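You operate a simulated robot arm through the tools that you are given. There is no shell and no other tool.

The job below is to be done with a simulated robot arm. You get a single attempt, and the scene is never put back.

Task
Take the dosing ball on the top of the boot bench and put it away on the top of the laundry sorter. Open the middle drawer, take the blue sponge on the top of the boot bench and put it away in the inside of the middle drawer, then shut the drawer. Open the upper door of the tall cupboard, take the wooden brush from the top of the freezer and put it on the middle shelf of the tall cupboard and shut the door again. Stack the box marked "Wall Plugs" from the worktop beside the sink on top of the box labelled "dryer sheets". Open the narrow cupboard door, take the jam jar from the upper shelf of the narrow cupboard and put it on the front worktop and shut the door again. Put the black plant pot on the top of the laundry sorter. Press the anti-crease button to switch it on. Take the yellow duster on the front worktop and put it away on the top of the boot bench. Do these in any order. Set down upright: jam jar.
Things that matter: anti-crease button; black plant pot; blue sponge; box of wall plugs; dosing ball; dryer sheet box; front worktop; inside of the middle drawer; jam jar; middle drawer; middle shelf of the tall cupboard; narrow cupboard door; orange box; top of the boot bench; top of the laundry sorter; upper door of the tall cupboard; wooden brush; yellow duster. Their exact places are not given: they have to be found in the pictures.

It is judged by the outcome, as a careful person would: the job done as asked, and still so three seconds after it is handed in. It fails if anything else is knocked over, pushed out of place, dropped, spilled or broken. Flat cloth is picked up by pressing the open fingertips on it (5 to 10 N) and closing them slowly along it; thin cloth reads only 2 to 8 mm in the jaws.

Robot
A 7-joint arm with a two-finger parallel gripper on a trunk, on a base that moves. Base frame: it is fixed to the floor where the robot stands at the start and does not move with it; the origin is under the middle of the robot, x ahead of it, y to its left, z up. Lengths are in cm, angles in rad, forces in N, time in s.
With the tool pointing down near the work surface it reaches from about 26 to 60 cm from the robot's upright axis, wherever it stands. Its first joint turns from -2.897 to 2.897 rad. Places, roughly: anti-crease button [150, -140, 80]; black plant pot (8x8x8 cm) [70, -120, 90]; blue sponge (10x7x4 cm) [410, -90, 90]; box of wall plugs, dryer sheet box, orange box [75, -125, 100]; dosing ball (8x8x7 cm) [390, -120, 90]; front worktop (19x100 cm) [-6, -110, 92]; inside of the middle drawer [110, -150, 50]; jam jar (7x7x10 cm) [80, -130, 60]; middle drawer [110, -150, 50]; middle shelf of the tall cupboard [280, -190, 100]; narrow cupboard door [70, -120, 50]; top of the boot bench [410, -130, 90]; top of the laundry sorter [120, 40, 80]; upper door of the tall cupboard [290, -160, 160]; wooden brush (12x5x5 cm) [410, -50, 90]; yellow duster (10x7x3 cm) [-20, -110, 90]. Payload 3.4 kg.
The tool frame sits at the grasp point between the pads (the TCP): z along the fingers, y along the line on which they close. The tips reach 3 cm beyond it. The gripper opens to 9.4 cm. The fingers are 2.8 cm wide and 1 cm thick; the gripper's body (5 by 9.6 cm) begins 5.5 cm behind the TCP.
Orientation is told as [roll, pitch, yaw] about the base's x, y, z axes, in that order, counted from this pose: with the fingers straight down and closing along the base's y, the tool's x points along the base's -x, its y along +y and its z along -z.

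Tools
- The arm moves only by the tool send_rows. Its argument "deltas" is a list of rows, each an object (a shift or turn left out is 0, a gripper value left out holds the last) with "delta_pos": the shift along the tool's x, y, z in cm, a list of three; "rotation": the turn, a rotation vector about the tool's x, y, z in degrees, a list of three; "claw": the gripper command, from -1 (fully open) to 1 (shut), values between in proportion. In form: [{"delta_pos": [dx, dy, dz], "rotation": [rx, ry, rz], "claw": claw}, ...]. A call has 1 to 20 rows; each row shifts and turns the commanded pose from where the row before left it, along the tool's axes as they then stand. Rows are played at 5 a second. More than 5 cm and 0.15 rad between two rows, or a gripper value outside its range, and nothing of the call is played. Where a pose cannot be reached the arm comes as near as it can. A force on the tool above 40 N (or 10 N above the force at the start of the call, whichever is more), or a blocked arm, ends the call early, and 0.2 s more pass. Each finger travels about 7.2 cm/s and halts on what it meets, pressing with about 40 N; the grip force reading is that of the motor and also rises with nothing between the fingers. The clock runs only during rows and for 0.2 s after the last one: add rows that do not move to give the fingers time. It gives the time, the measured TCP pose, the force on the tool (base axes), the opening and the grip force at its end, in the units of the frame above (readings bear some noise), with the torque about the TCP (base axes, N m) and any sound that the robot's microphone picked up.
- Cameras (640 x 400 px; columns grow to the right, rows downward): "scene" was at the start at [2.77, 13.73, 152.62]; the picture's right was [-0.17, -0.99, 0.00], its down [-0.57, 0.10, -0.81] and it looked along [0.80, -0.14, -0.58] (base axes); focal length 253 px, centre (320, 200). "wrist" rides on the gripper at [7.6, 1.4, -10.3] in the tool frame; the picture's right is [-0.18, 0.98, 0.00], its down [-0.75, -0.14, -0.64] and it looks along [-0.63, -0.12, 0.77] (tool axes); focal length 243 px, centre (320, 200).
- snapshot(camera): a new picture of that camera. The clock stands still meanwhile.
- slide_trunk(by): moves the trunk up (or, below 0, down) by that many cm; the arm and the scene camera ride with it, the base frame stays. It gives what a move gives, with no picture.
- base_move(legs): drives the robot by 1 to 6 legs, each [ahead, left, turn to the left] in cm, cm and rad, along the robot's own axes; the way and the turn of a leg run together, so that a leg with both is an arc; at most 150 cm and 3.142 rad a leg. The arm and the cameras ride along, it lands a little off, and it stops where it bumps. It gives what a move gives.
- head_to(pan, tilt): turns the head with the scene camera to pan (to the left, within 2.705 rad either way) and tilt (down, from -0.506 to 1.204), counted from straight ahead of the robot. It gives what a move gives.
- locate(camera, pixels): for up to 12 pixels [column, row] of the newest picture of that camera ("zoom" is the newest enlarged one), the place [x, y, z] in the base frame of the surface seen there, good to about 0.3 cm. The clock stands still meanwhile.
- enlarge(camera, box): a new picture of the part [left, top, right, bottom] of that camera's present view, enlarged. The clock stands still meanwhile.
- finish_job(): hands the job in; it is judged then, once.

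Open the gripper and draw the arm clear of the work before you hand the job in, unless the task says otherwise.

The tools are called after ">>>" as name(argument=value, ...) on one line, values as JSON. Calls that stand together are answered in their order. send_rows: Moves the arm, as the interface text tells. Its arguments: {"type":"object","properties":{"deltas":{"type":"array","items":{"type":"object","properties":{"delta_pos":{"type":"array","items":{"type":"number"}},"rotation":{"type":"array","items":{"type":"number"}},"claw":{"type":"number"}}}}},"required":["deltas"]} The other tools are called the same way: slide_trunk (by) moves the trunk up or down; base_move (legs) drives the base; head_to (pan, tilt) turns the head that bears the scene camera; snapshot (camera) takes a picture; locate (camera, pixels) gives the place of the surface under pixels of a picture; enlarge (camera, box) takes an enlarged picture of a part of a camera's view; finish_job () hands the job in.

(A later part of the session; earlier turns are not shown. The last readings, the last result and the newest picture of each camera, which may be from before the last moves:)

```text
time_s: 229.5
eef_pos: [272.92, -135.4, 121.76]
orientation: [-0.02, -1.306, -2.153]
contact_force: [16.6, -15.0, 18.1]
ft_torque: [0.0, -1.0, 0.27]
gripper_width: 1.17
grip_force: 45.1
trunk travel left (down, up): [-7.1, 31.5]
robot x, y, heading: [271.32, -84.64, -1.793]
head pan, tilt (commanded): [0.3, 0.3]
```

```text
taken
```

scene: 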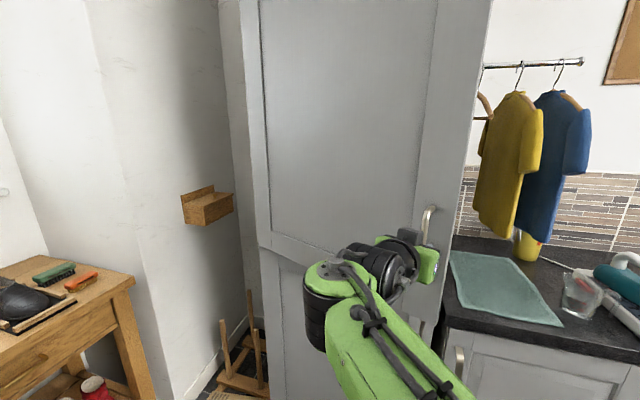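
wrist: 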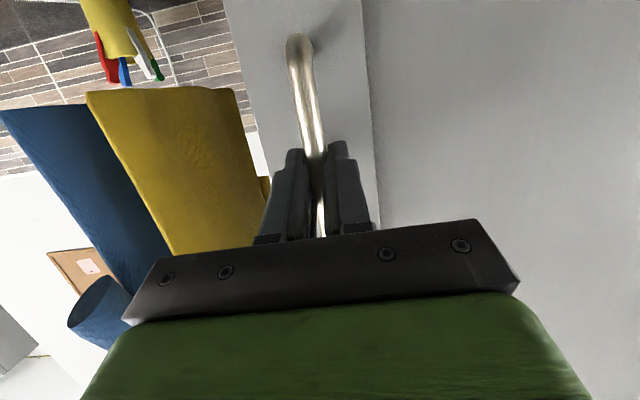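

The door is at about 22° and the bar is round, so it can pivot in the grip. I relax the strain a little and swing the door further by small base moves along the handle's arc.

>>> send_rows(deltas=[{"delta_pos": [-0.25, 0.45, -0.05]}, {"delta_pos": [0, 0, 0]}])

>>> base_move(legs=[[-8.4, 5.1, 0]])

>>> snapshot(camera="scene")

```text
time_s: 230.1
eef_pos: [272.83, -135.5, 121.72]
orientation: [-0.034, -1.3, -2.154]
contact_force: [6.9, -7.2, -4.0]
ft_torque: [-1.64, -0.13, 0.0]
gripper_width: 1.17
grip_force: 45.3
trunk travel left (down, up): [-7.1, 31.5]
robot x, y, heading: [271.19, -84.75, -1.789]
head pan, tilt (commanded): [0.3, 0.3]
```

```text
time_s: 231.3
eef_pos: [279.74, -128.45, 121.81]
orientation: [-0.029, -1.302, -2.158]
contact_force: [-3.8, 4.7, -20.8]
ft_torque: [-0.47, -0.94, -0.26]
gripper_width: 1.16
grip_force: 45.3
trunk travel left (down, up): [-7.1, 31.5]
robot x, y, heading: [277.86, -77.52, -1.794]
head pan, tilt (commanded): [0.3, 0.3]
```

```text
taken
```

scene: 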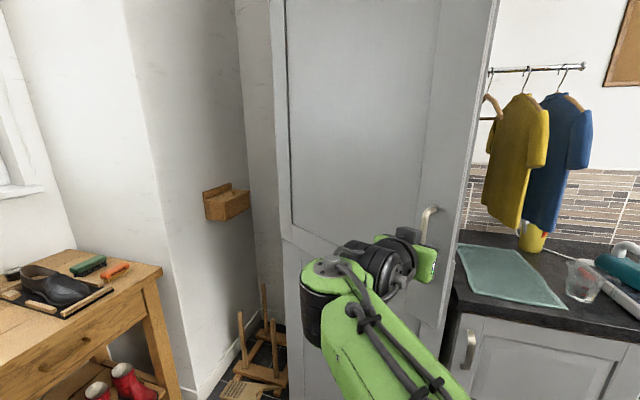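

It follows well (TCP now at u≈300.9, n≈64.6). I continue with the next two arc legs.

>>> base_move(legs=[[-7.4, 6.4, 0], [-6.1, 7.6, 0]])

>>> snapshot(camera="scene")

```text
time_s: 233.2
eef_pos: [296.36, -118.26, 121.74]
orientation: [-0.025, -1.301, -2.159]
contact_force: [0.7, -2.2, -3.4]
ft_torque: [-0.54, -1.29, -0.18]
gripper_width: 1.18
grip_force: 45.4
trunk travel left (down, up): [-7.1, 31.5]
robot x, y, heading: [294.56, -67.52, -1.799]
head pan, tilt (commanded): [0.3, 0.3]
```

```text
taken
```

scene: 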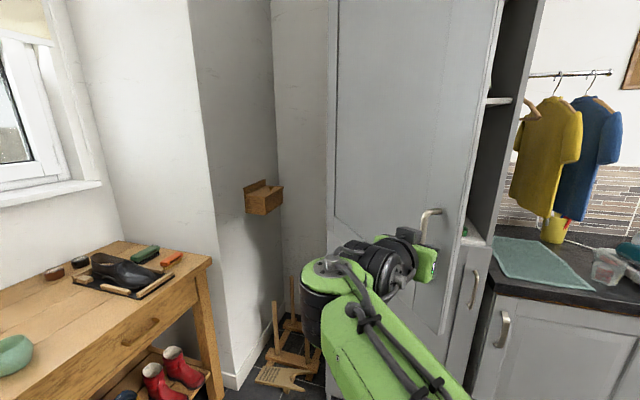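

About 52° open. I continue with the next legs to about 80°.

>>> base_move(legs=[[-4.8, 8.6, 0], [-3.2, 9.2, 0], [-1.3, 7.0, 0]])

>>> snapshot(camera="scene")

>>> snapshot(camera="wrist")

```text
time_s: 235.7
eef_pos: [322.62, -114.67, 121.89]
orientation: [-0.022, -1.301, -2.167]
contact_force: [-1.6, -16.0, 12.5]
ft_torque: [-0.62, -1.25, -0.06]
gripper_width: 1.18
grip_force: 44.9
trunk travel left (down, up): [-7.1, 31.5]
robot x, y, heading: [320.81, -63.96, -1.79]
head pan, tilt (commanded): [0.3, 0.3]
```

```text
taken
```

scene: 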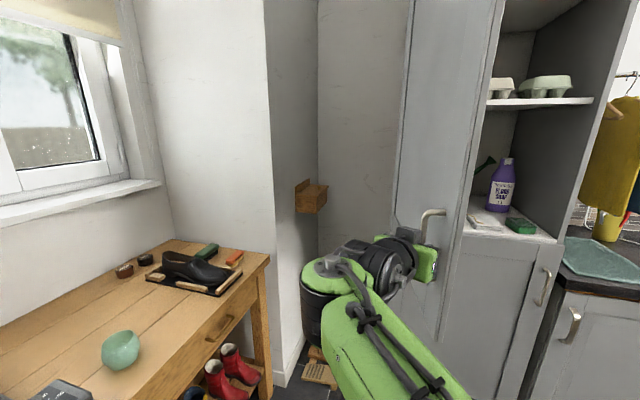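

```text
taken
```

wrist: 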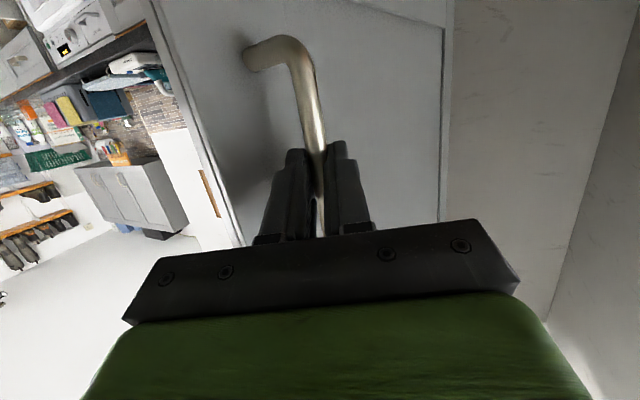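

The door is about 80° open and the shelves are visible. I open the fingers only a little, slide off the handle backward, then look into the cupboard.

>>> send_rows(deltas=[{"claw": 0.6}, {"claw": 0.48}, {"claw": 0.48}, {"delta_pos": [0, 0, -2]}, {"delta_pos": [0, 0, -3]}, {"delta_pos": [0, 0, -3]}, {"delta_pos": [0, 0, -3]}, {"delta_pos": [0, 0, 0]}])

>>> head_to(pan=-0.1, tilt=0.3)

>>> snapshot(camera="scene")

```text
time_s: 237.5
eef_pos: [328.67, -105.78, 124.71]
orientation: [-0.016, -1.299, -2.171]
contact_force: [1.2, 0.2, 0.0]
ft_torque: [0.0, 0.0, 0.02]
gripper_width: 2.45
grip_force: 0.1
trunk travel left (down, up): [-7.1, 31.5]
robot x, y, heading: [320.81, -63.97, -1.792]
head pan, tilt (commanded): [0.3, 0.3]
```

```text
time_s: 238.3
eef_pos: [328.74, -105.85, 124.79]
orientation: [-0.019, -1.299, -2.171]
contact_force: [0.8, -0.1, -1.2]
ft_torque: [0.01, 0.0, 0.03]
gripper_width: 2.43
grip_force: 0.1
trunk travel left (down, up): [-7.1, 31.5]
robot x, y, heading: [320.78, -64.05, -1.791]
head pan, tilt (commanded): [-0.099, 0.3]
```

```text
taken
```

scene: 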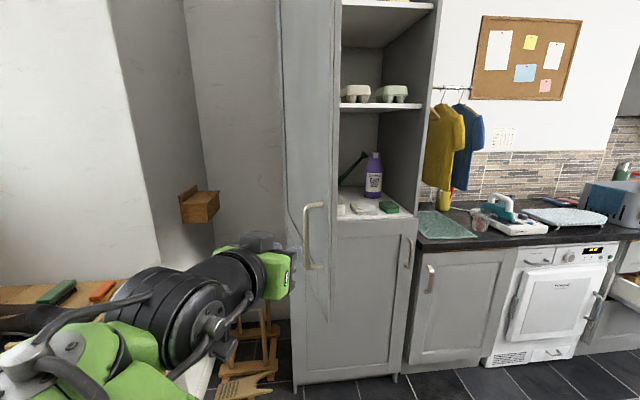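

Three levels are visible: a floor shelf with a purple bottle, one with egg boxes, and one above. I measure their heights.

>>> enlarge(camera="scene", box=[320, 70, 440, 235])

>>> locate(camera="scene", pixels=[[400, 214], [380, 212], [350, 208], [366, 107], [400, 108], [370, 208], [391, 208], [345, 212], [360, 190], [325, 300], [330, 20], [312, 240]])

```text
2.42 times, centred on (380, 152) of scene
```

zoom: 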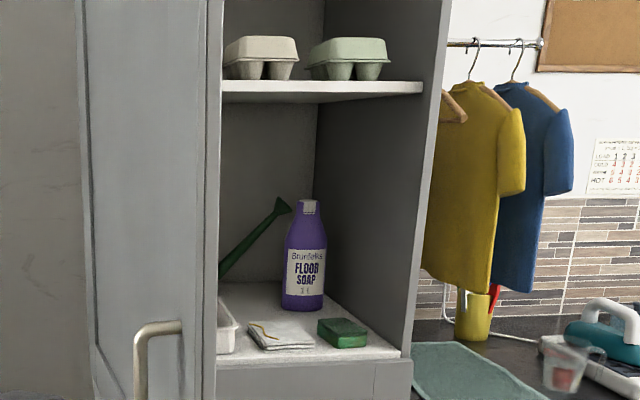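

```text
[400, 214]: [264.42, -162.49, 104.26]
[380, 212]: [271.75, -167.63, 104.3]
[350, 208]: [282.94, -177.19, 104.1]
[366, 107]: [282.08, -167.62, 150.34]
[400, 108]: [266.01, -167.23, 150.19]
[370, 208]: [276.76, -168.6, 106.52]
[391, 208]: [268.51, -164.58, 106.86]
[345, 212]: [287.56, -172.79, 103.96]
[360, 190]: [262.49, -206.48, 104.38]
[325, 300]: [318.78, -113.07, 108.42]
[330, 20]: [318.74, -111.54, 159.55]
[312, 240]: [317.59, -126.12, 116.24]
```

The shelf at z=104.2 (with the purple bottle) fits the middle shelf's given place. Now I look toward the freezer for the wooden brush.

>>> head_to(pan=1.85, tilt=0.45)

>>> snapshot(camera="scene")

```text
time_s: 240.2
eef_pos: [328.69, -105.73, 124.77]
orientation: [-0.017, -1.301, -2.17]
contact_force: [-0.4, 0.4, 0.2]
ft_torque: [0.02, 0.01, 0.01]
gripper_width: 2.42
grip_force: 0.0
trunk travel left (down, up): [-7.1, 31.5]
robot x, y, heading: [320.97, -63.74, -1.794]
head pan, tilt (commanded): [1.85, 0.45]
```

```text
taken
```

scene: 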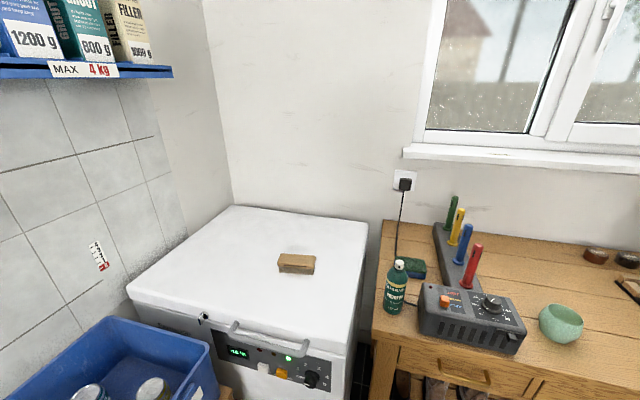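

I see the freezer with the wooden brush at (297,262), and the bench with a bottle, a sponge at (410,268), a device and the dosing ball at (561,323). I enlarge and measure.

>>> enlarge(camera="scene", box=[370, 220, 620, 376])

>>> locate(camera="scene", pixels=[[297, 258], [280, 262], [314, 265], [283, 270], [312, 273], [410, 262], [415, 272], [560, 318], [540, 318], [580, 318], [233, 210], [350, 360]])

>>> enlarge(camera="scene", box=[220, 220, 380, 320])

```text
2.56 times, centred on (495, 298) of scene
```

zoom: 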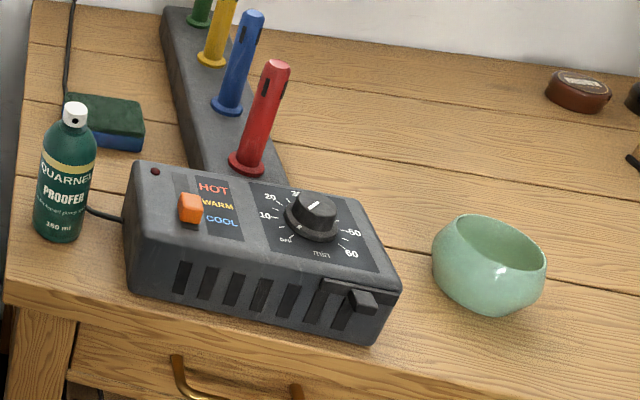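

```text
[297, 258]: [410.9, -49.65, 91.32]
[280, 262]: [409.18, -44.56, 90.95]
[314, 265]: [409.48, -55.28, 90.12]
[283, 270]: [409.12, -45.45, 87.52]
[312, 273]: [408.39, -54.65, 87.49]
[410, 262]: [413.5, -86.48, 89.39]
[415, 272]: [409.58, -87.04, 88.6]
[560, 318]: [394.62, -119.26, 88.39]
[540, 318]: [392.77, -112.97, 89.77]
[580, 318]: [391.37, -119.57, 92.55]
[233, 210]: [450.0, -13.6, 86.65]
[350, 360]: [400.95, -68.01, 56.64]
```

```text
4.00 times, centred on (300, 270) of scene
```

zoom: 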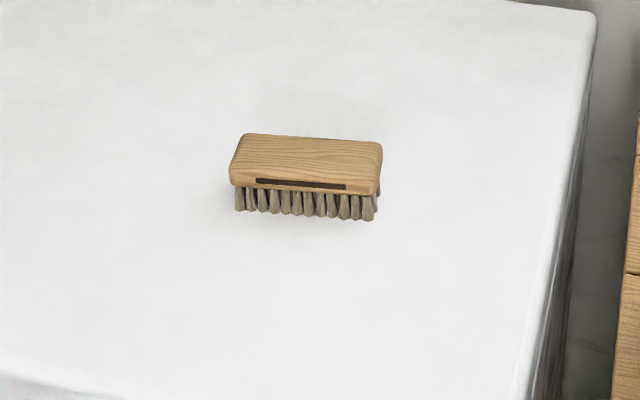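

The brush lies bristles-down, long axis nearly along y, centre about (410.7,-50), top at 91.3. I look lower to see the floor space in front of freezer and bench.

>>> head_to(pan=1.75, tilt=0.85)

>>> snapshot(camera="scene")

>>> locate(camera="scene", pixels=[[130, 165], [352, 215], [250, 300], [330, 330], [380, 330], [400, 300], [520, 300], [100, 330], [180, 350], [480, 250], [600, 290], [60, 200]])

```text
time_s: 241.1
eef_pos: [328.77, -105.71, 124.85]
orientation: [-0.019, -1.3, -2.169]
contact_force: [-0.7, 1.0, 0.7]
ft_torque: [0.01, 0.01, 0.03]
gripper_width: 2.45
grip_force: 0.0
trunk travel left (down, up): [-7.1, 31.5]
robot x, y, heading: [321.0, -63.77, -1.789]
head pan, tilt (commanded): [1.751, 0.85]
```

```text
taken
```

scene: 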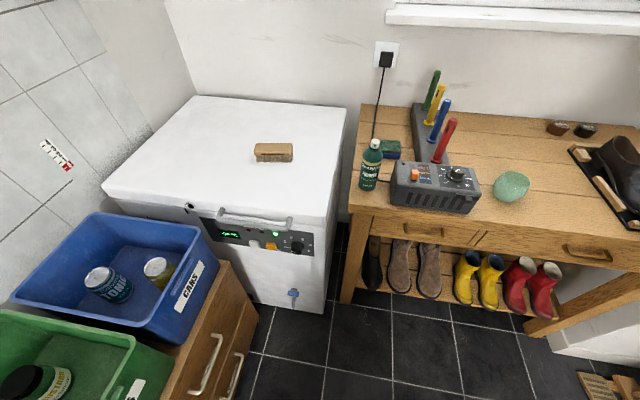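

```text
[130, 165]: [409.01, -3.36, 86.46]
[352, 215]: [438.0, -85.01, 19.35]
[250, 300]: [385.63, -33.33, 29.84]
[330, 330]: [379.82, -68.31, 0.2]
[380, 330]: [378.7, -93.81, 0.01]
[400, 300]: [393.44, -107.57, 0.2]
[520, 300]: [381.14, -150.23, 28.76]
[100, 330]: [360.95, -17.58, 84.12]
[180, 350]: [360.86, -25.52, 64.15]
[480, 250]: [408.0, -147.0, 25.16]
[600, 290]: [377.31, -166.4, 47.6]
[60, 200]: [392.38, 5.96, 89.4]
```

The freezer and bench fronts lie along the room's far wall (u≈400). I turn left to face them, then set the tool pointing down before driving closer.

>>> base_move(legs=[[-3, 0, 0], [0, 0, 1.571]])

>>> send_rows(deltas=[{"rotation": [0, 7.5, 0], "claw": -1}, {"rotation": [0, 7.5, 0]}, {"rotation": [0, 7.5, 0]}, {"rotation": [0, 7.5, 0]}, {"rotation": [0, 7.5, 0]}, {"rotation": [0, 7.5, 0]}, {"rotation": [0, 7.5, 0]}, {"rotation": [0, 7.5, 0]}, {"rotation": [0, 7.5, 0]}, {"rotation": [0, 7.0, 0]}, {"rotation": [0, 0, 0]}])

>>> head_to(pan=0.1, tilt=0.7)

>>> snapshot(camera="scene")

```text
time_s: 245.8
eef_pos: [363.46, -52.79, 124.82]
orientation: [-0.017, -1.301, -0.593]
contact_force: [1.3, 0.2, 0.1]
ft_torque: [0.0, 0.03, 0.0]
gripper_width: 2.45
grip_force: 0.0
trunk travel left (down, up): [-7.1, 31.5]
robot x, y, heading: [321.43, -60.65, -0.214]
head pan, tilt (commanded): [1.751, 0.85]
```

```text
time_s: 248.2
eef_pos: [360.1, -50.99, 121.37]
orientation: [-0.011, -0.35, -0.613]
contact_force: [-1.3, 0.2, 0.0]
ft_torque: [-0.01, 0.0, 0.02]
gripper_width: 9.39
grip_force: 0.1
out of reach, approached as far as the arm can: row 6, 7, 8, 9, 10
trunk travel left (down, up): [-7.1, 31.5]
robot x, y, heading: [321.51, -60.96, -0.215]
head pan, tilt (commanded): [1.751, 0.85]
```

```text
time_s: 249.9
eef_pos: [360.05, -51.11, 121.44]
orientation: [-0.01, -0.352, -0.612]
contact_force: [0.8, -0.4, 0.8]
ft_torque: [0.01, -0.01, 0.02]
gripper_width: 9.42
grip_force: 0.0
trunk travel left (down, up): [-7.1, 31.5]
robot x, y, heading: [321.27, -60.74, -0.217]
head pan, tilt (commanded): [0.099, 0.7]
```

```text
taken
```

scene: 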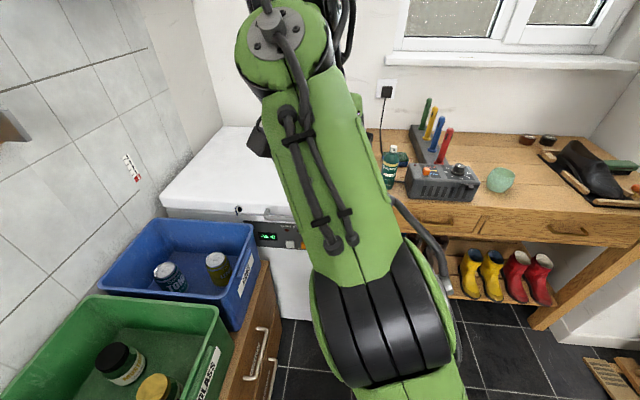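

The tool can't point fully down this high with the trunk low, so I raise the trunk and lower the arm, finishing the levelling.

>>> slide_trunk(by=12)

>>> send_rows(deltas=[{"delta_pos": [0, 0, 4]}, {"delta_pos": [0, 0, 4]}, {"delta_pos": [0, 0, 4], "rotation": [0, 6.7, 0]}, {"delta_pos": [0, 0, 4], "rotation": [0, 6.7, 0]}, {"delta_pos": [0, 0, 4], "rotation": [0, 6.7, 0]}, {"delta_pos": [0, 0, 0]}])

```text
time_s: 251.4
eef_pos: [360.06, -50.98, 133.52]
orientation: [-0.01, -0.352, -0.612]
contact_force: [-0.2, 0.8, 0.0]
ft_torque: [0.0, -0.03, 0.0]
gripper_width: 9.43
grip_force: 0.0
trunk travel left (down, up): [-19.1, 19.5]
robot x, y, heading: [321.25, -60.94, -0.221]
head pan, tilt (commanded): [0.099, 0.7]
```

```text
time_s: 252.8
eef_pos: [364.58, -54.38, 114.62]
orientation: [-0.007, -0.001, -0.616]
contact_force: [0.1, -0.4, 0.7]
ft_torque: [-0.02, -0.05, 0.0]
gripper_width: 9.41
grip_force: 0.0
trunk travel left (down, up): [-19.1, 19.5]
robot x, y, heading: [321.67, -61.09, -0.213]
head pan, tilt (commanded): [0.099, 0.7]
```

The tool points down at z≈114.6. I turn the wrist so that the fingers will close across the brush's width, then drive toward the freezer.

>>> send_rows(deltas=[{"rotation": [0, 0, -7.83]}, {"rotation": [0, 0, -7.83]}, {"rotation": [0, 0, -7.83]}, {"rotation": [0, 0, -7.83]}, {"rotation": [0, 0, -7.83]}, {"rotation": [0, 0, -7.83]}, {"rotation": [0, 0, -7.83]}, {"rotation": [0, 0, -7.83]}, {"rotation": [0, 0, -7.83]}, {"rotation": [0, 0, -7.83]}, {"rotation": [0, 0, -7.83]}, {"rotation": [0, 0, -7.83]}, {"rotation": [0, 0, -7.83]}, {"rotation": [0, 0, -7.83]}, {"rotation": [0, 0, -7.83]}, {"rotation": [0, 0, -7.83]}, {"rotation": [0, 0, 0]}])

>>> base_move(legs=[[37, 8, 0]])

>>> head_to(pan=0.2, tilt=0.9)

>>> snapshot(camera="scene")

>>> snapshot(camera="wrist")

```text
time_s: 256.4
eef_pos: [364.47, -54.33, 114.37]
orientation: [0.003, 0.008, 1.573]
contact_force: [0.5, -0.5, 0.6]
ft_torque: [0.0, 0.0, 0.02]
gripper_width: 9.4
grip_force: 0.1
trunk travel left (down, up): [-19.1, 19.5]
robot x, y, heading: [321.21, -60.97, -0.219]
head pan, tilt (commanded): [0.099, 0.7]
```

```text
time_s: 258.7
eef_pos: [400.02, -54.41, 114.38]
orientation: [0.005, 0.008, 1.577]
contact_force: [0.1, 0.7, 0.2]
ft_torque: [0.01, -0.04, -0.02]
gripper_width: 9.39
grip_force: 0.0
trunk travel left (down, up): [-19.1, 19.5]
robot x, y, heading: [357.43, -61.02, -0.215]
head pan, tilt (commanded): [0.099, 0.7]
stopped in leg 1: the robot was blocked; the commanded pose is now the measured one
```

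```text
time_s: 259.5
eef_pos: [400.26, -54.29, 114.2]
orientation: [0.008, 0.009, 1.576]
contact_force: [0.2, -0.5, 0.6]
ft_torque: [-0.01, -0.03, -0.01]
gripper_width: 9.39
grip_force: 0.0
trunk travel left (down, up): [-19.1, 19.5]
robot x, y, heading: [357.09, -61.41, -0.213]
head pan, tilt (commanded): [0.201, 0.901]
```

```text
taken
```

scene: 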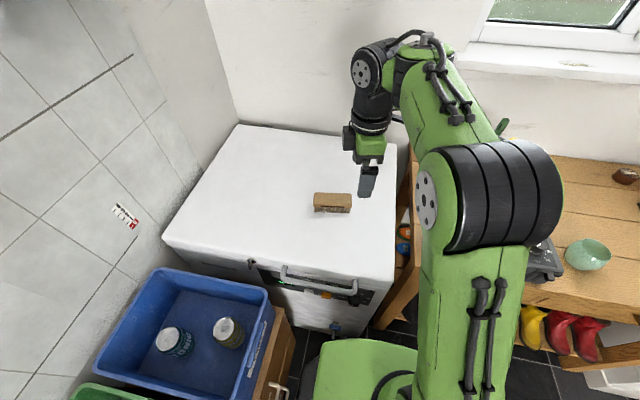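

```text
taken
```

wrist: 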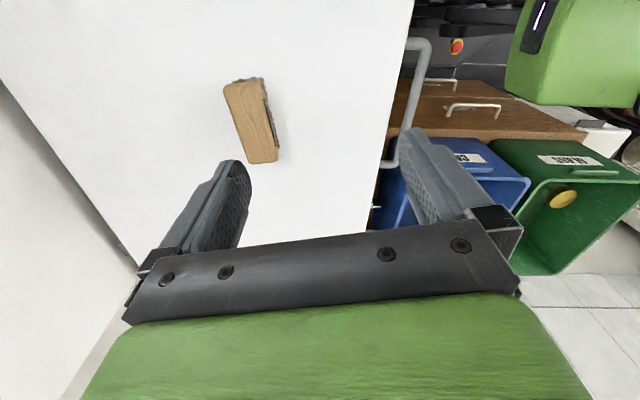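

The base was blocked; I back off 1.5 cm and look down to see what it met.

>>> base_move(legs=[[-1.5, 0, 0]])

>>> head_to(pan=0.3, tilt=1.2)

>>> snapshot(camera="scene")

```text
time_s: 260.2
eef_pos: [398.73, -54.12, 114.25]
orientation: [0.005, 0.009, 1.575]
contact_force: [-0.8, 0.3, 0.8]
ft_torque: [0.01, -0.04, -0.02]
gripper_width: 9.4
grip_force: 0.0
trunk travel left (down, up): [-19.1, 19.5]
robot x, y, heading: [355.77, -60.59, -0.209]
head pan, tilt (commanded): [0.201, 0.901]
```

```text
time_s: 261.0
eef_pos: [398.75, -54.04, 114.36]
orientation: [0.008, 0.009, 1.577]
contact_force: [0.9, 0.4, 0.3]
ft_torque: [-0.02, 0.02, 0.01]
gripper_width: 9.39
grip_force: 0.0
trunk travel left (down, up): [-19.1, 19.5]
robot x, y, heading: [355.41, -61.12, -0.214]
head pan, tilt (commanded): [0.3, 1.201]
```

```text
taken
```

scene: 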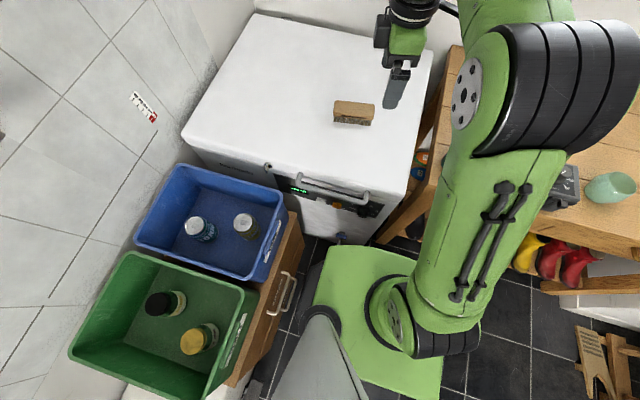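

Nothing was disturbed. I now measure the brush from the wrist camera.

>>> snapshot(camera="wrist")

>>> enlarge(camera="wrist", box=[200, 60, 320, 180])

```text
taken
```

wrist: 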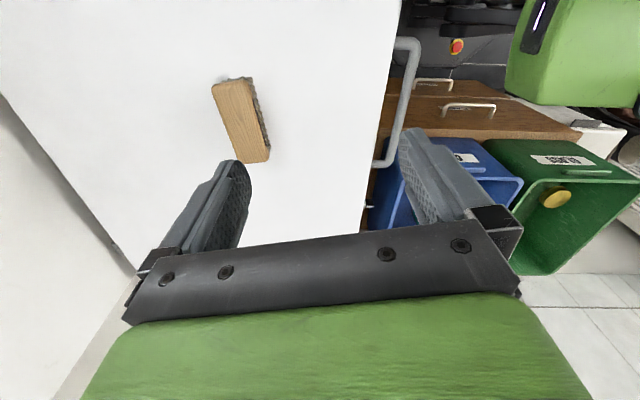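

```text
3.33 times, centred on (260, 120) of wrist
```

zoom: 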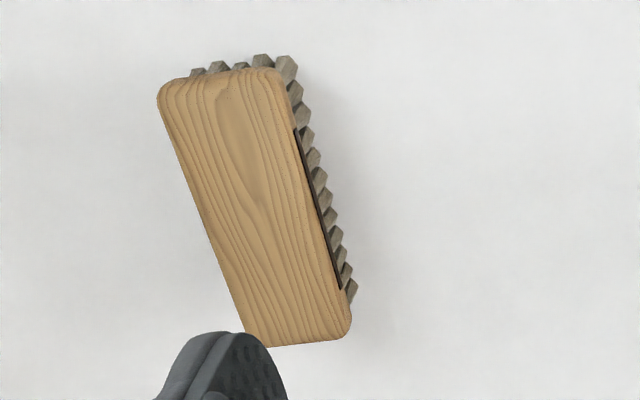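

>>> locate(camera="zoom", pixels=[[168, 90], [275, 80], [250, 335], [345, 325], [185, 130], [295, 130], [220, 230], [325, 230], [250, 210]])

```text
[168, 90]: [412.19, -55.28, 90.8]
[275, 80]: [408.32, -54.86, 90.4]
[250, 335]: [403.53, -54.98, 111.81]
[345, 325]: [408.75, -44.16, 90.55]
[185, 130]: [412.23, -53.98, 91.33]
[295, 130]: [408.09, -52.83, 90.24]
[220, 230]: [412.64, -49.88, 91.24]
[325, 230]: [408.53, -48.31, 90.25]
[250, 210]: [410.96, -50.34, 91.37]
```

Brush centre about (410.5,-49.8), long axis nearly along y. I move above it, trim the yaw by 3°, and lower to z≈98 to check.

>>> send_rows(deltas=[{"delta_pos": [-1.4, -3.9, 0], "rotation": [0, 0, 1.05]}, {"delta_pos": [-1.4, -3.9, 0], "rotation": [0, 0, 1.05]}, {"delta_pos": [-1.4, -3.9, 0], "rotation": [0, 0, 1.05]}, {"delta_pos": [0, 0, 4]}, {"delta_pos": [0, 0, 4]}, {"delta_pos": [0, 0, 4]}, {"delta_pos": [0, 0, 4]}, {"delta_pos": [0, 0, 0]}])

>>> snapshot(camera="wrist")

```text
time_s: 262.8
eef_pos: [407.87, -49.64, 97.19]
orientation: [0.005, 0.009, 1.52]
contact_force: [0.3, -0.4, 0.1]
ft_torque: [0.02, 0.01, 0.03]
gripper_width: 9.38
grip_force: 0.0
out of reach, approached as far as the arm can: row 3
trunk travel left (down, up): [-19.1, 19.5]
robot x, y, heading: [356.08, -60.85, -0.209]
head pan, tilt (commanded): [0.3, 1.201]
```

```text
taken
```

wrist: 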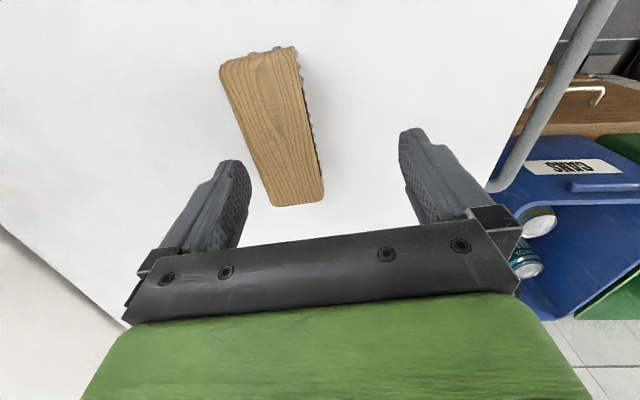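

The TCP is 2.6 cm short in x. I shift there at this lower height and check.

>>> send_rows(deltas=[{"delta_pos": [0, -1.3, 0]}, {"delta_pos": [0, -1.3, 0]}, {"delta_pos": [0, 0, 2]}, {"delta_pos": [0, 0, 0]}])

>>> snapshot(camera="wrist")

```text
time_s: 263.8
eef_pos: [410.49, -49.88, 95.21]
orientation: [0.005, 0.01, 1.521]
contact_force: [0.2, 0.3, 0.6]
ft_torque: [0.0, -0.03, -0.01]
gripper_width: 9.4
grip_force: 0.1
trunk travel left (down, up): [-19.1, 19.5]
robot x, y, heading: [356.32, -61.06, -0.212]
head pan, tilt (commanded): [0.3, 1.201]
```

```text
taken
```

wrist: 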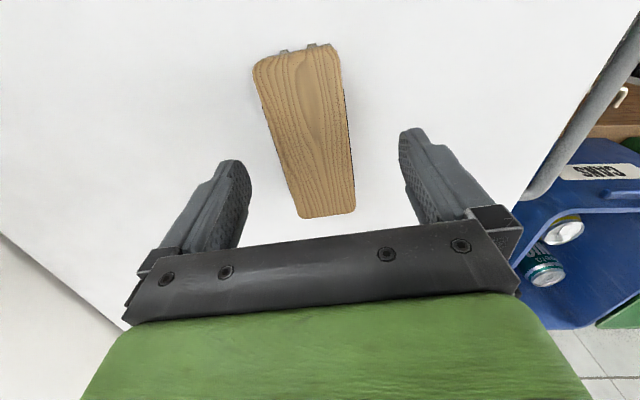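

The brush is centred. I lower to 90.2 and close on its wooden block.

>>> send_rows(deltas=[{"delta_pos": [0, 0, 2.5]}, {"delta_pos": [0, 0, 2]}, {"delta_pos": [0, 0, 0.5]}, {"delta_pos": [0, 0, 0]}, {"claw": -0.5}, {"claw": 0}, {"claw": 0.4}, {"claw": 0.8}, {"claw": 0.8}])

>>> snapshot(camera="wrist")

```text
time_s: 265.8
eef_pos: [410.32, -49.91, 90.18]
orientation: [0.005, 0.009, 1.521]
contact_force: [-0.7, -0.1, -0.4]
ft_torque: [-0.04, 0.02, -0.02]
gripper_width: 5.37
grip_force: 39.4
trunk travel left (down, up): [-19.1, 19.5]
robot x, y, heading: [355.76, -60.49, -0.208]
head pan, tilt (commanded): [0.3, 1.201]
```

```text
taken
```

wrist: 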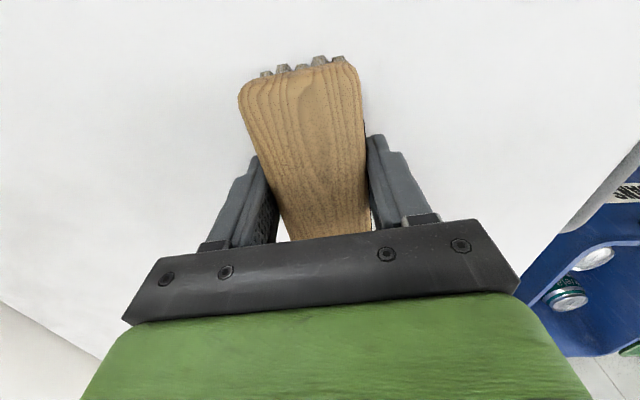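

The brush is gripped (5.4 cm). I lift it, draw the arm in, and back the base away from the freezer.

>>> send_rows(deltas=[{"delta_pos": [0, 0, -2]}, {"delta_pos": [0, 0, -4]}, {"delta_pos": [0, 1.5, -3.5]}, {"delta_pos": [0, 3, -3.5]}, {"delta_pos": [0, 4, -3]}, {"delta_pos": [0, 4, -3]}, {"delta_pos": [0, 2, -3]}, {"delta_pos": [0, 0, 0]}])

>>> snapshot(camera="wrist")

```text
time_s: 267.6
eef_pos: [396.22, -48.96, 112.46]
orientation: [0.007, 0.008, 1.52]
contact_force: [-0.6, -1.2, -1.5]
ft_torque: [0.01, 0.01, -0.01]
gripper_width: 5.38
grip_force: 39.9
trunk travel left (down, up): [-19.1, 19.5]
robot x, y, heading: [355.59, -60.8, -0.21]
head pan, tilt (commanded): [0.3, 1.201]
```

```text
taken
```

wrist: 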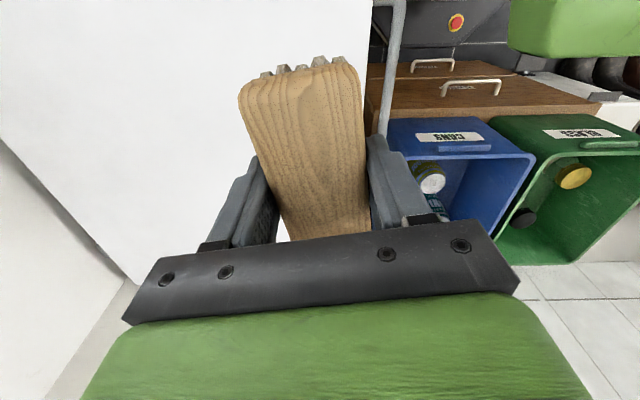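

The brush is held. I back 62 cm and turn right to face the tall cupboard.

>>> base_move(legs=[[-62, 0, 0], [0, 0, -1.575]])

>>> head_to(pan=0.0, tilt=0.4)

>>> snapshot(camera="scene")

```text
time_s: 272.4
eef_pos: [336.21, -48.17, 112.27]
orientation: [0.008, 0.008, 1.214]
contact_force: [-1.1, -0.5, -1.6]
ft_torque: [0.0, -0.02, -0.02]
gripper_width: 5.36
grip_force: 40.3
trunk travel left (down, up): [-19.1, 19.5]
robot x, y, heading: [294.3, -47.2, -0.519]
head pan, tilt (commanded): [0.3, 1.201]
stopped in leg 2: the robot was blocked; the commanded pose is now the measured one
```

```text
time_s: 273.6
eef_pos: [336.3, -48.19, 112.33]
orientation: [0.006, 0.009, 1.214]
contact_force: [-0.3, 0.9, -0.9]
ft_torque: [-0.01, 0.0, 0.01]
gripper_width: 5.36
grip_force: 39.8
trunk travel left (down, up): [-19.1, 19.5]
robot x, y, heading: [294.29, -46.98, -0.518]
head pan, tilt (commanded): [0.0, 0.4]
```

```text
taken
```

scene: 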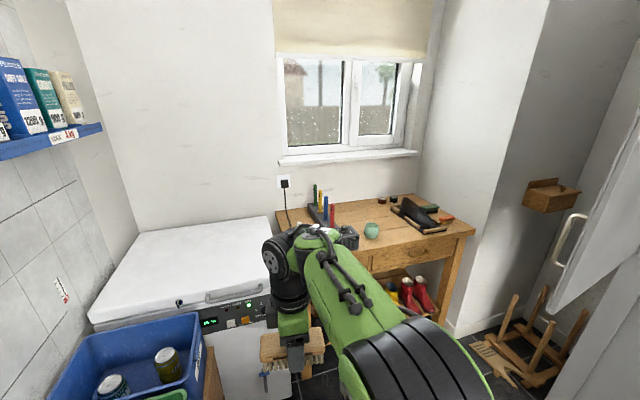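

The turn was blocked at -0.52 rad, probably by something on the left-rear side. I look there before moving.

>>> head_to(pan=1.9, tilt=0.9)

>>> snapshot(camera="scene")

```text
time_s: 275.4
eef_pos: [336.31, -48.13, 112.39]
orientation: [0.007, 0.009, 1.213]
contact_force: [-0.7, 0.1, -1.2]
ft_torque: [0.01, 0.0, 0.02]
gripper_width: 5.38
grip_force: 39.9
trunk travel left (down, up): [-19.1, 19.5]
robot x, y, heading: [294.43, -46.41, -0.522]
head pan, tilt (commanded): [1.901, 0.901]
```

```text
taken
```

scene: 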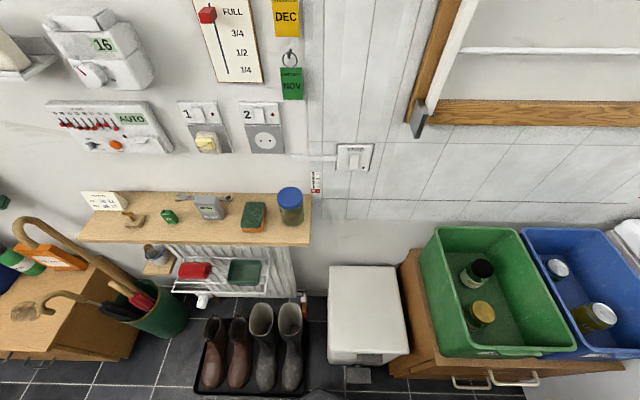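

A pedal bin and boot tray stand on that side; they look in order. I first slide away to the right, then finish the turn.

>>> base_move(legs=[[0, -22, 0], [0, 0, -1.268]])

>>> head_to(pan=2.6, tilt=0.9)

>>> snapshot(camera="scene")

```text
time_s: 280.3
eef_pos: [294.87, -106.66, 112.24]
orientation: [0.005, 0.009, -0.061]
contact_force: [0.2, 0.3, -0.3]
ft_torque: [0.0, 0.0, -0.02]
gripper_width: 5.39
grip_force: 39.7
trunk travel left (down, up): [-19.1, 19.5]
robot x, y, heading: [283.36, -66.0, -1.794]
head pan, tilt (commanded): [1.901, 0.901]
```

```text
time_s: 281.4
eef_pos: [294.73, -106.7, 112.21]
orientation: [0.004, 0.009, -0.061]
contact_force: [-0.3, 0.6, -0.7]
ft_torque: [-0.01, 0.05, 0.02]
gripper_width: 5.41
grip_force: 40.4
trunk travel left (down, up): [-19.1, 19.5]
robot x, y, heading: [283.09, -66.29, -1.793]
head pan, tilt (commanded): [2.601, 0.901]
```

```text
taken
```

scene: 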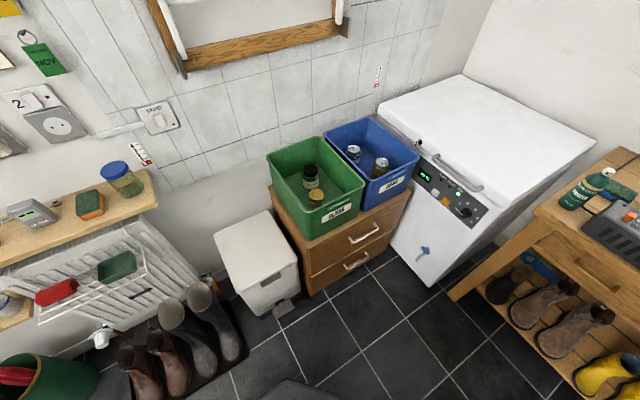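

Bin, boots and crates look in order. I now look at the open cupboard's shelf.

>>> head_to(pan=0.1, tilt=0.4)

>>> snapshot(camera="scene")

>>> enlarge(camera="scene", box=[240, 100, 440, 260])

```text
time_s: 283.6
eef_pos: [294.78, -106.62, 112.29]
orientation: [0.005, 0.009, -0.06]
contact_force: [-0.2, -0.9, -0.4]
ft_torque: [0.02, 0.01, -0.04]
gripper_width: 5.38
grip_force: 40.2
trunk travel left (down, up): [-19.1, 19.5]
robot x, y, heading: [283.52, -65.9, -1.789]
head pan, tilt (commanded): [0.099, 0.4]
```

```text
taken
```

scene: 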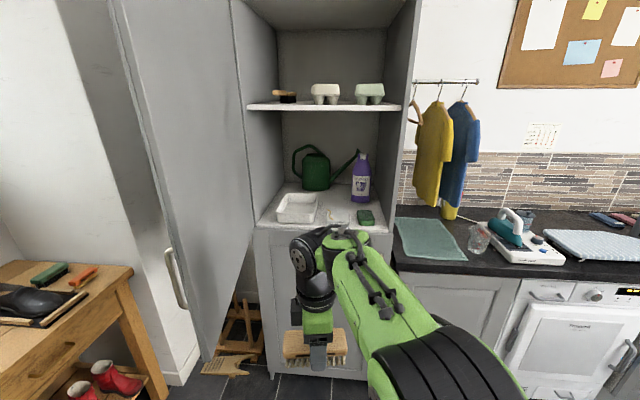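

```text
2.50 times, centred on (340, 180) of scene
```

zoom: 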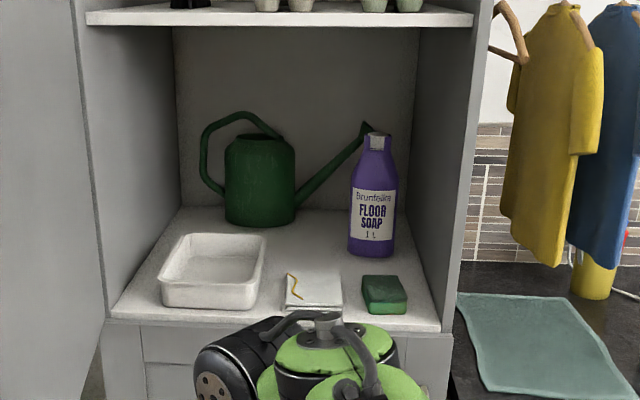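

On the shelf stand a tray, a folded cloth, a green sponge, a bottle and a watering can; the gap around zoom (305,245) looks free. I measure it.

>>> locate(camera="zoom", pixels=[[300, 245], [270, 240], [335, 245], [310, 265], [290, 230], [340, 262], [262, 290], [290, 300], [340, 305], [350, 250], [240, 225], [415, 270]])

```text
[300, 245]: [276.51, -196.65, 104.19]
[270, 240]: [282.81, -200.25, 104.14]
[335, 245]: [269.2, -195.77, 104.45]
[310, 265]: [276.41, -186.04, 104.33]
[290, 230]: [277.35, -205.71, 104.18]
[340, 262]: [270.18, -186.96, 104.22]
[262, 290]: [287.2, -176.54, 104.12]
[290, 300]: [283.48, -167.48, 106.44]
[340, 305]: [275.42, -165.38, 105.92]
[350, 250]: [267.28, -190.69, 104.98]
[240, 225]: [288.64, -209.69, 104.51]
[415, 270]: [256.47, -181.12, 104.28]
```

The free patch is about u 303–318, n 117–138 (z=104.2), between cloth, bottle and tray. I raise the trunk, turn the wrist to its home yaw so that the brush points into the cupboard, and centre it in front of me.

>>> slide_trunk(by=13.4)

>>> send_rows(deltas=[{"rotation": [0, 0, 7.61]}, {"rotation": [0, 0, 7.61]}, {"rotation": [0, 0, 7.61]}, {"rotation": [0, 0, 7.61]}, {"rotation": [0, 0, 7.61]}, {"rotation": [0, 0, 7.61]}, {"rotation": [0, 0, 7.61]}, {"rotation": [0, 0, 7.61]}, {"rotation": [0, 0, 7.61]}, {"rotation": [0, 0, 7.61]}, {"rotation": [0, 0, 7.61]}, {"rotation": [0, 0, 7.61]}, {"rotation": [0, 0, 7.61]}, {"delta_pos": [0, -3, 2.5]}, {"delta_pos": [0, -3, 2.5]}, {"delta_pos": [0, -3, 2.5]}, {"delta_pos": [0, 0, 0]}])

>>> snapshot(camera="scene")

```text
time_s: 285.2
eef_pos: [294.71, -106.56, 125.64]
orientation: [0.007, 0.01, -0.062]
contact_force: [-0.2, -0.2, -1.9]
ft_torque: [-0.01, -0.01, 0.01]
gripper_width: 5.35
grip_force: 40.1
trunk travel left (down, up): [-32.5, 6.1]
robot x, y, heading: [283.39, -66.05, -1.793]
head pan, tilt (commanded): [0.099, 0.4]
```

```text
time_s: 288.8
eef_pos: [285.79, -104.45, 118.22]
orientation: [-0.01, 0.004, -1.787]
contact_force: [0.3, -0.4, -0.5]
ft_torque: [0.0, 0.03, -0.01]
gripper_width: 5.36
grip_force: 40.2
trunk travel left (down, up): [-32.5, 6.1]
robot x, y, heading: [283.28, -65.91, -1.791]
head pan, tilt (commanded): [0.099, 0.4]
```

```text
taken
```

scene: 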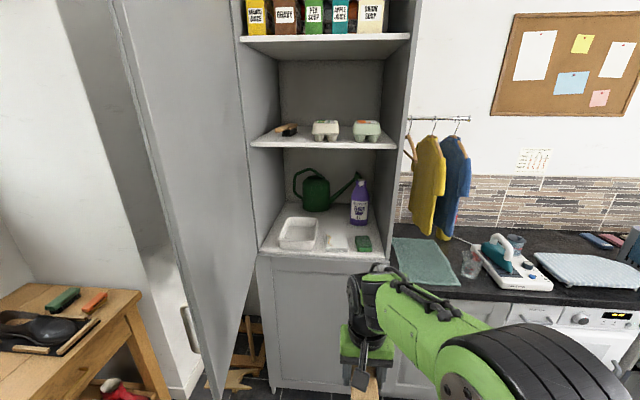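

The middle shelf at z=104 holds to the given place. The brush now points forward; I drive toward the cupboard in two steps.

>>> base_move(legs=[[42, 9.2, 0]])

>>> snapshot(camera="scene")

```text
time_s: 291.5
eef_pos: [285.93, -147.91, 118.12]
orientation: [-0.009, 0.005, -1.778]
contact_force: [0.1, 0.4, -1.4]
ft_torque: [0.02, -0.02, 0.03]
gripper_width: 5.39
grip_force: 40.0
trunk travel left (down, up): [-32.5, 6.1]
robot x, y, heading: [283.51, -109.29, -1.781]
head pan, tilt (commanded): [0.099, 0.4]
```

```text
taken
```

scene: 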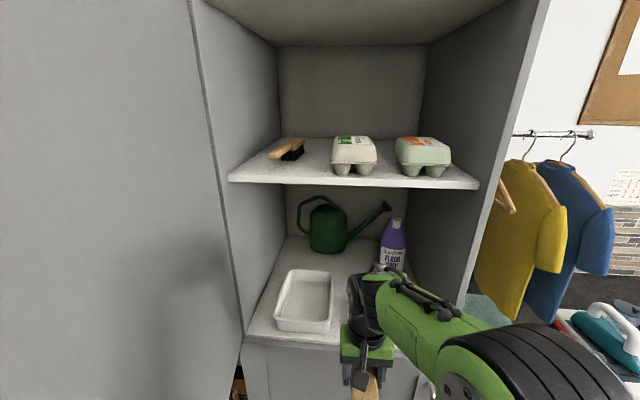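

I look with the wrist camera at what lies ahead on the shelf, then go on 20 cm.

>>> base_move(legs=[[20, 0, -0.008]])

>>> head_to(pan=0.15, tilt=0.75)

>>> snapshot(camera="scene")

>>> snapshot(camera="wrist")

```text
time_s: 293.1
eef_pos: [281.3, -167.33, 118.25]
orientation: [-0.009, 0.006, -1.785]
contact_force: [0.3, 0.1, -1.0]
ft_torque: [0.04, -0.01, -0.02]
gripper_width: 5.39
grip_force: 40.2
trunk travel left (down, up): [-32.5, 6.1]
robot x, y, heading: [278.99, -129.11, -1.791]
head pan, tilt (commanded): [0.099, 0.4]
```

```text
time_s: 293.9
eef_pos: [281.41, -167.2, 118.12]
orientation: [-0.01, 0.005, -1.785]
contact_force: [0.7, -0.1, -1.9]
ft_torque: [-0.04, 0.02, 0.01]
gripper_width: 5.38
grip_force: 39.9
trunk travel left (down, up): [-32.5, 6.1]
robot x, y, heading: [278.79, -128.59, -1.795]
head pan, tilt (commanded): [0.15, 0.75]
```

```text
taken
```

scene: 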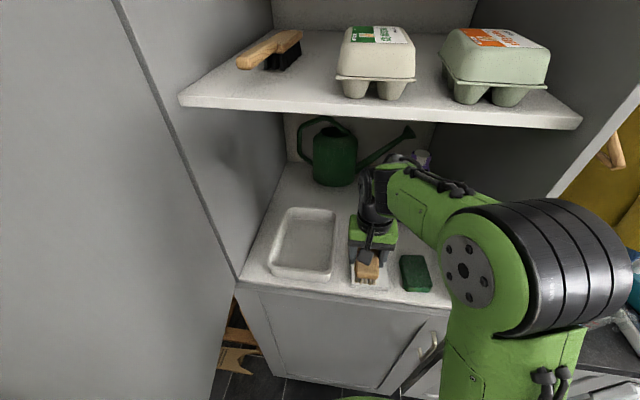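

```text
taken
```

wrist: 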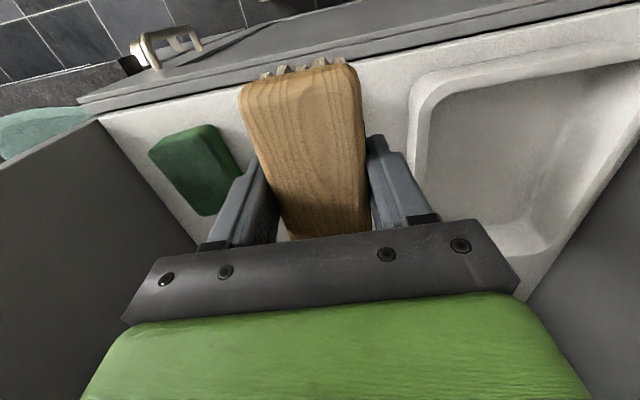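

The view under the upper shelf is clear. I go 2.3 cm nearer, lower to z≈112.5 and extend the arm toward the free patch.

>>> base_move(legs=[[2.3, 0, 0.003]])

>>> send_rows(deltas=[{"delta_pos": [-2, 0, 2.8]}, {"delta_pos": [-2.5, 0, 2.8]}, {"delta_pos": [-3.5, 0, 0]}, {"delta_pos": [-3.5, 0, 0]}, {"delta_pos": [-3.5, 0, 0]}, {"delta_pos": [-3.0, 0, 0]}, {"delta_pos": [0, 0, 0]}])

>>> snapshot(camera="wrist")

>>> snapshot(camera="scene")

```text
time_s: 294.7
eef_pos: [281.08, -169.36, 118.07]
orientation: [-0.007, 0.004, -1.782]
contact_force: [-0.1, -0.3, -1.0]
ft_torque: [0.03, 0.0, 0.02]
gripper_width: 5.38
grip_force: 40.2
trunk travel left (down, up): [-32.5, 6.1]
robot x, y, heading: [278.61, -131.33, -1.79]
head pan, tilt (commanded): [0.15, 0.75]
```

```text
time_s: 296.3
eef_pos: [277.17, -187.08, 112.51]
orientation: [-0.01, 0.006, -1.782]
contact_force: [-0.3, -0.2, -0.3]
ft_torque: [-0.06, 0.0, 0.0]
gripper_width: 5.39
grip_force: 40.1
trunk travel left (down, up): [-32.5, 6.1]
robot x, y, heading: [278.5, -130.97, -1.784]
head pan, tilt (commanded): [0.15, 0.75]
```

```text
taken
```

wrist: 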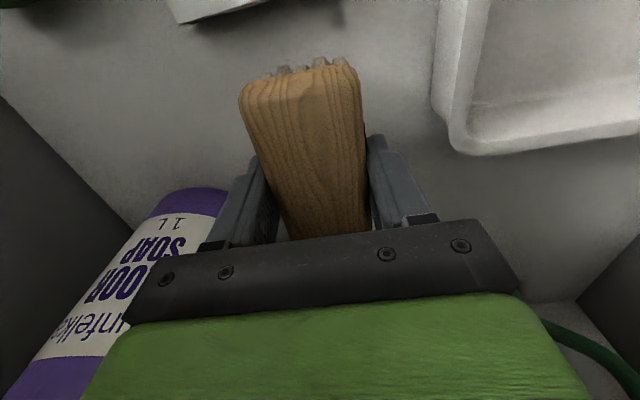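

```text
taken
```

scene: 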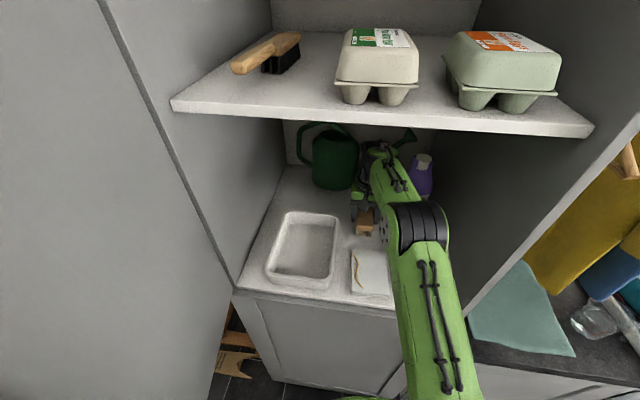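

The brush hovers over the free patch at n≈122; the purple bottle is near on the right. I measure the bottle, tray and cloth edges for clearance.

>>> locate(camera="wrist", pixels=[[210, 195], [180, 195], [150, 230], [440, 90], [460, 150], [260, 5], [300, 40], [225, 130], [400, 130], [200, 20]])

```text
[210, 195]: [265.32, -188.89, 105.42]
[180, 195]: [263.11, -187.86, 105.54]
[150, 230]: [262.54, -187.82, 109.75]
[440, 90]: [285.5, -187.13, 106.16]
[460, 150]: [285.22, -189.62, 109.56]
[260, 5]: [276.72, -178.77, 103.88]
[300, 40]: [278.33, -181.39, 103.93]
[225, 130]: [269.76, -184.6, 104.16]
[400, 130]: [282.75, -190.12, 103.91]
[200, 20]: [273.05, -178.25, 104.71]
```

Clearances: bottle edge u≈300, tray edge u≈319, cloth back edge n≈114; brush at u 308–314, n 116–128. I lower it to just above the shelf and then in small steps.

>>> send_rows(deltas=[{"delta_pos": [0, 0, 2]}, {"delta_pos": [0, 0, 1.5]}, {"delta_pos": [0, 0, 0.8]}, {"delta_pos": [0, 0, 0.3]}, {"delta_pos": [0, 0, 0]}])

```text
time_s: 297.5
eef_pos: [277.06, -187.08, 107.83]
orientation: [-0.009, 0.004, -1.782]
contact_force: [-0.3, 0.2, -1.2]
ft_torque: [0.04, 0.03, -0.05]
gripper_width: 5.37
grip_force: 40.2
trunk travel left (down, up): [-32.5, 6.1]
robot x, y, heading: [278.65, -131.0, -1.786]
head pan, tilt (commanded): [0.15, 0.75]
```

At 107.8 there is no contact yet; I lower in 2 mm steps.

>>> send_rows(deltas=[{"delta_pos": [0, 0, 0.2]}, {"delta_pos": [0, 0, 0.15]}, {"delta_pos": [0, 0, 0]}])

```text
time_s: 298.3
eef_pos: [277.18, -186.92, 107.7]
orientation: [-0.009, -0.001, -1.782]
contact_force: [-0.2, -2.5, 16.8]
ft_torque: [0.74, -0.55, -0.01]
gripper_width: 5.39
grip_force: 40.3
trunk travel left (down, up): [-32.5, 6.1]
robot x, y, heading: [278.4, -131.2, -1.788]
head pan, tilt (commanded): [0.15, 0.75]
```

The brush touches the shelf (17 N). I ease up 1 mm and open the fingers, then rise.

>>> send_rows(deltas=[{"delta_pos": [0, 0, -0.12]}, {"claw": 0.3}, {"claw": -0.1}, {"claw": -0.5}, {"claw": -0.8}, {"claw": -0.8}, {"delta_pos": [0, 0, -2]}, {"delta_pos": [0, 0, -3]}, {"delta_pos": [0, 0, 0]}])

>>> snapshot(camera="wrist")

```text
time_s: 300.3
eef_pos: [277.28, -187.05, 112.44]
orientation: [-0.008, 0.006, -1.781]
contact_force: [-0.6, -0.5, -0.4]
ft_torque: [0.01, 0.0, -0.01]
gripper_width: 8.47
grip_force: 0.0
trunk travel left (down, up): [-32.5, 6.1]
robot x, y, heading: [278.27, -131.28, -1.786]
head pan, tilt (commanded): [0.15, 0.75]
```

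```text
taken
```

wrist: 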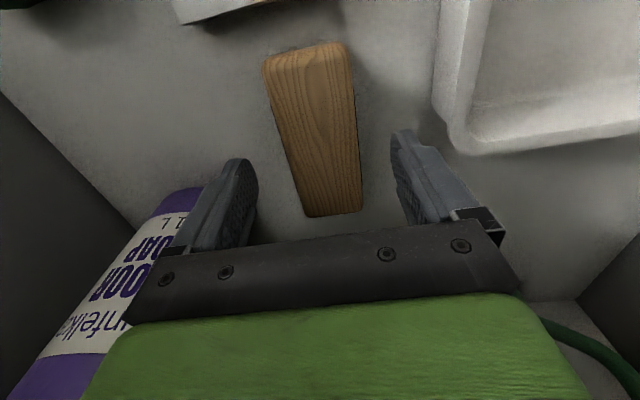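

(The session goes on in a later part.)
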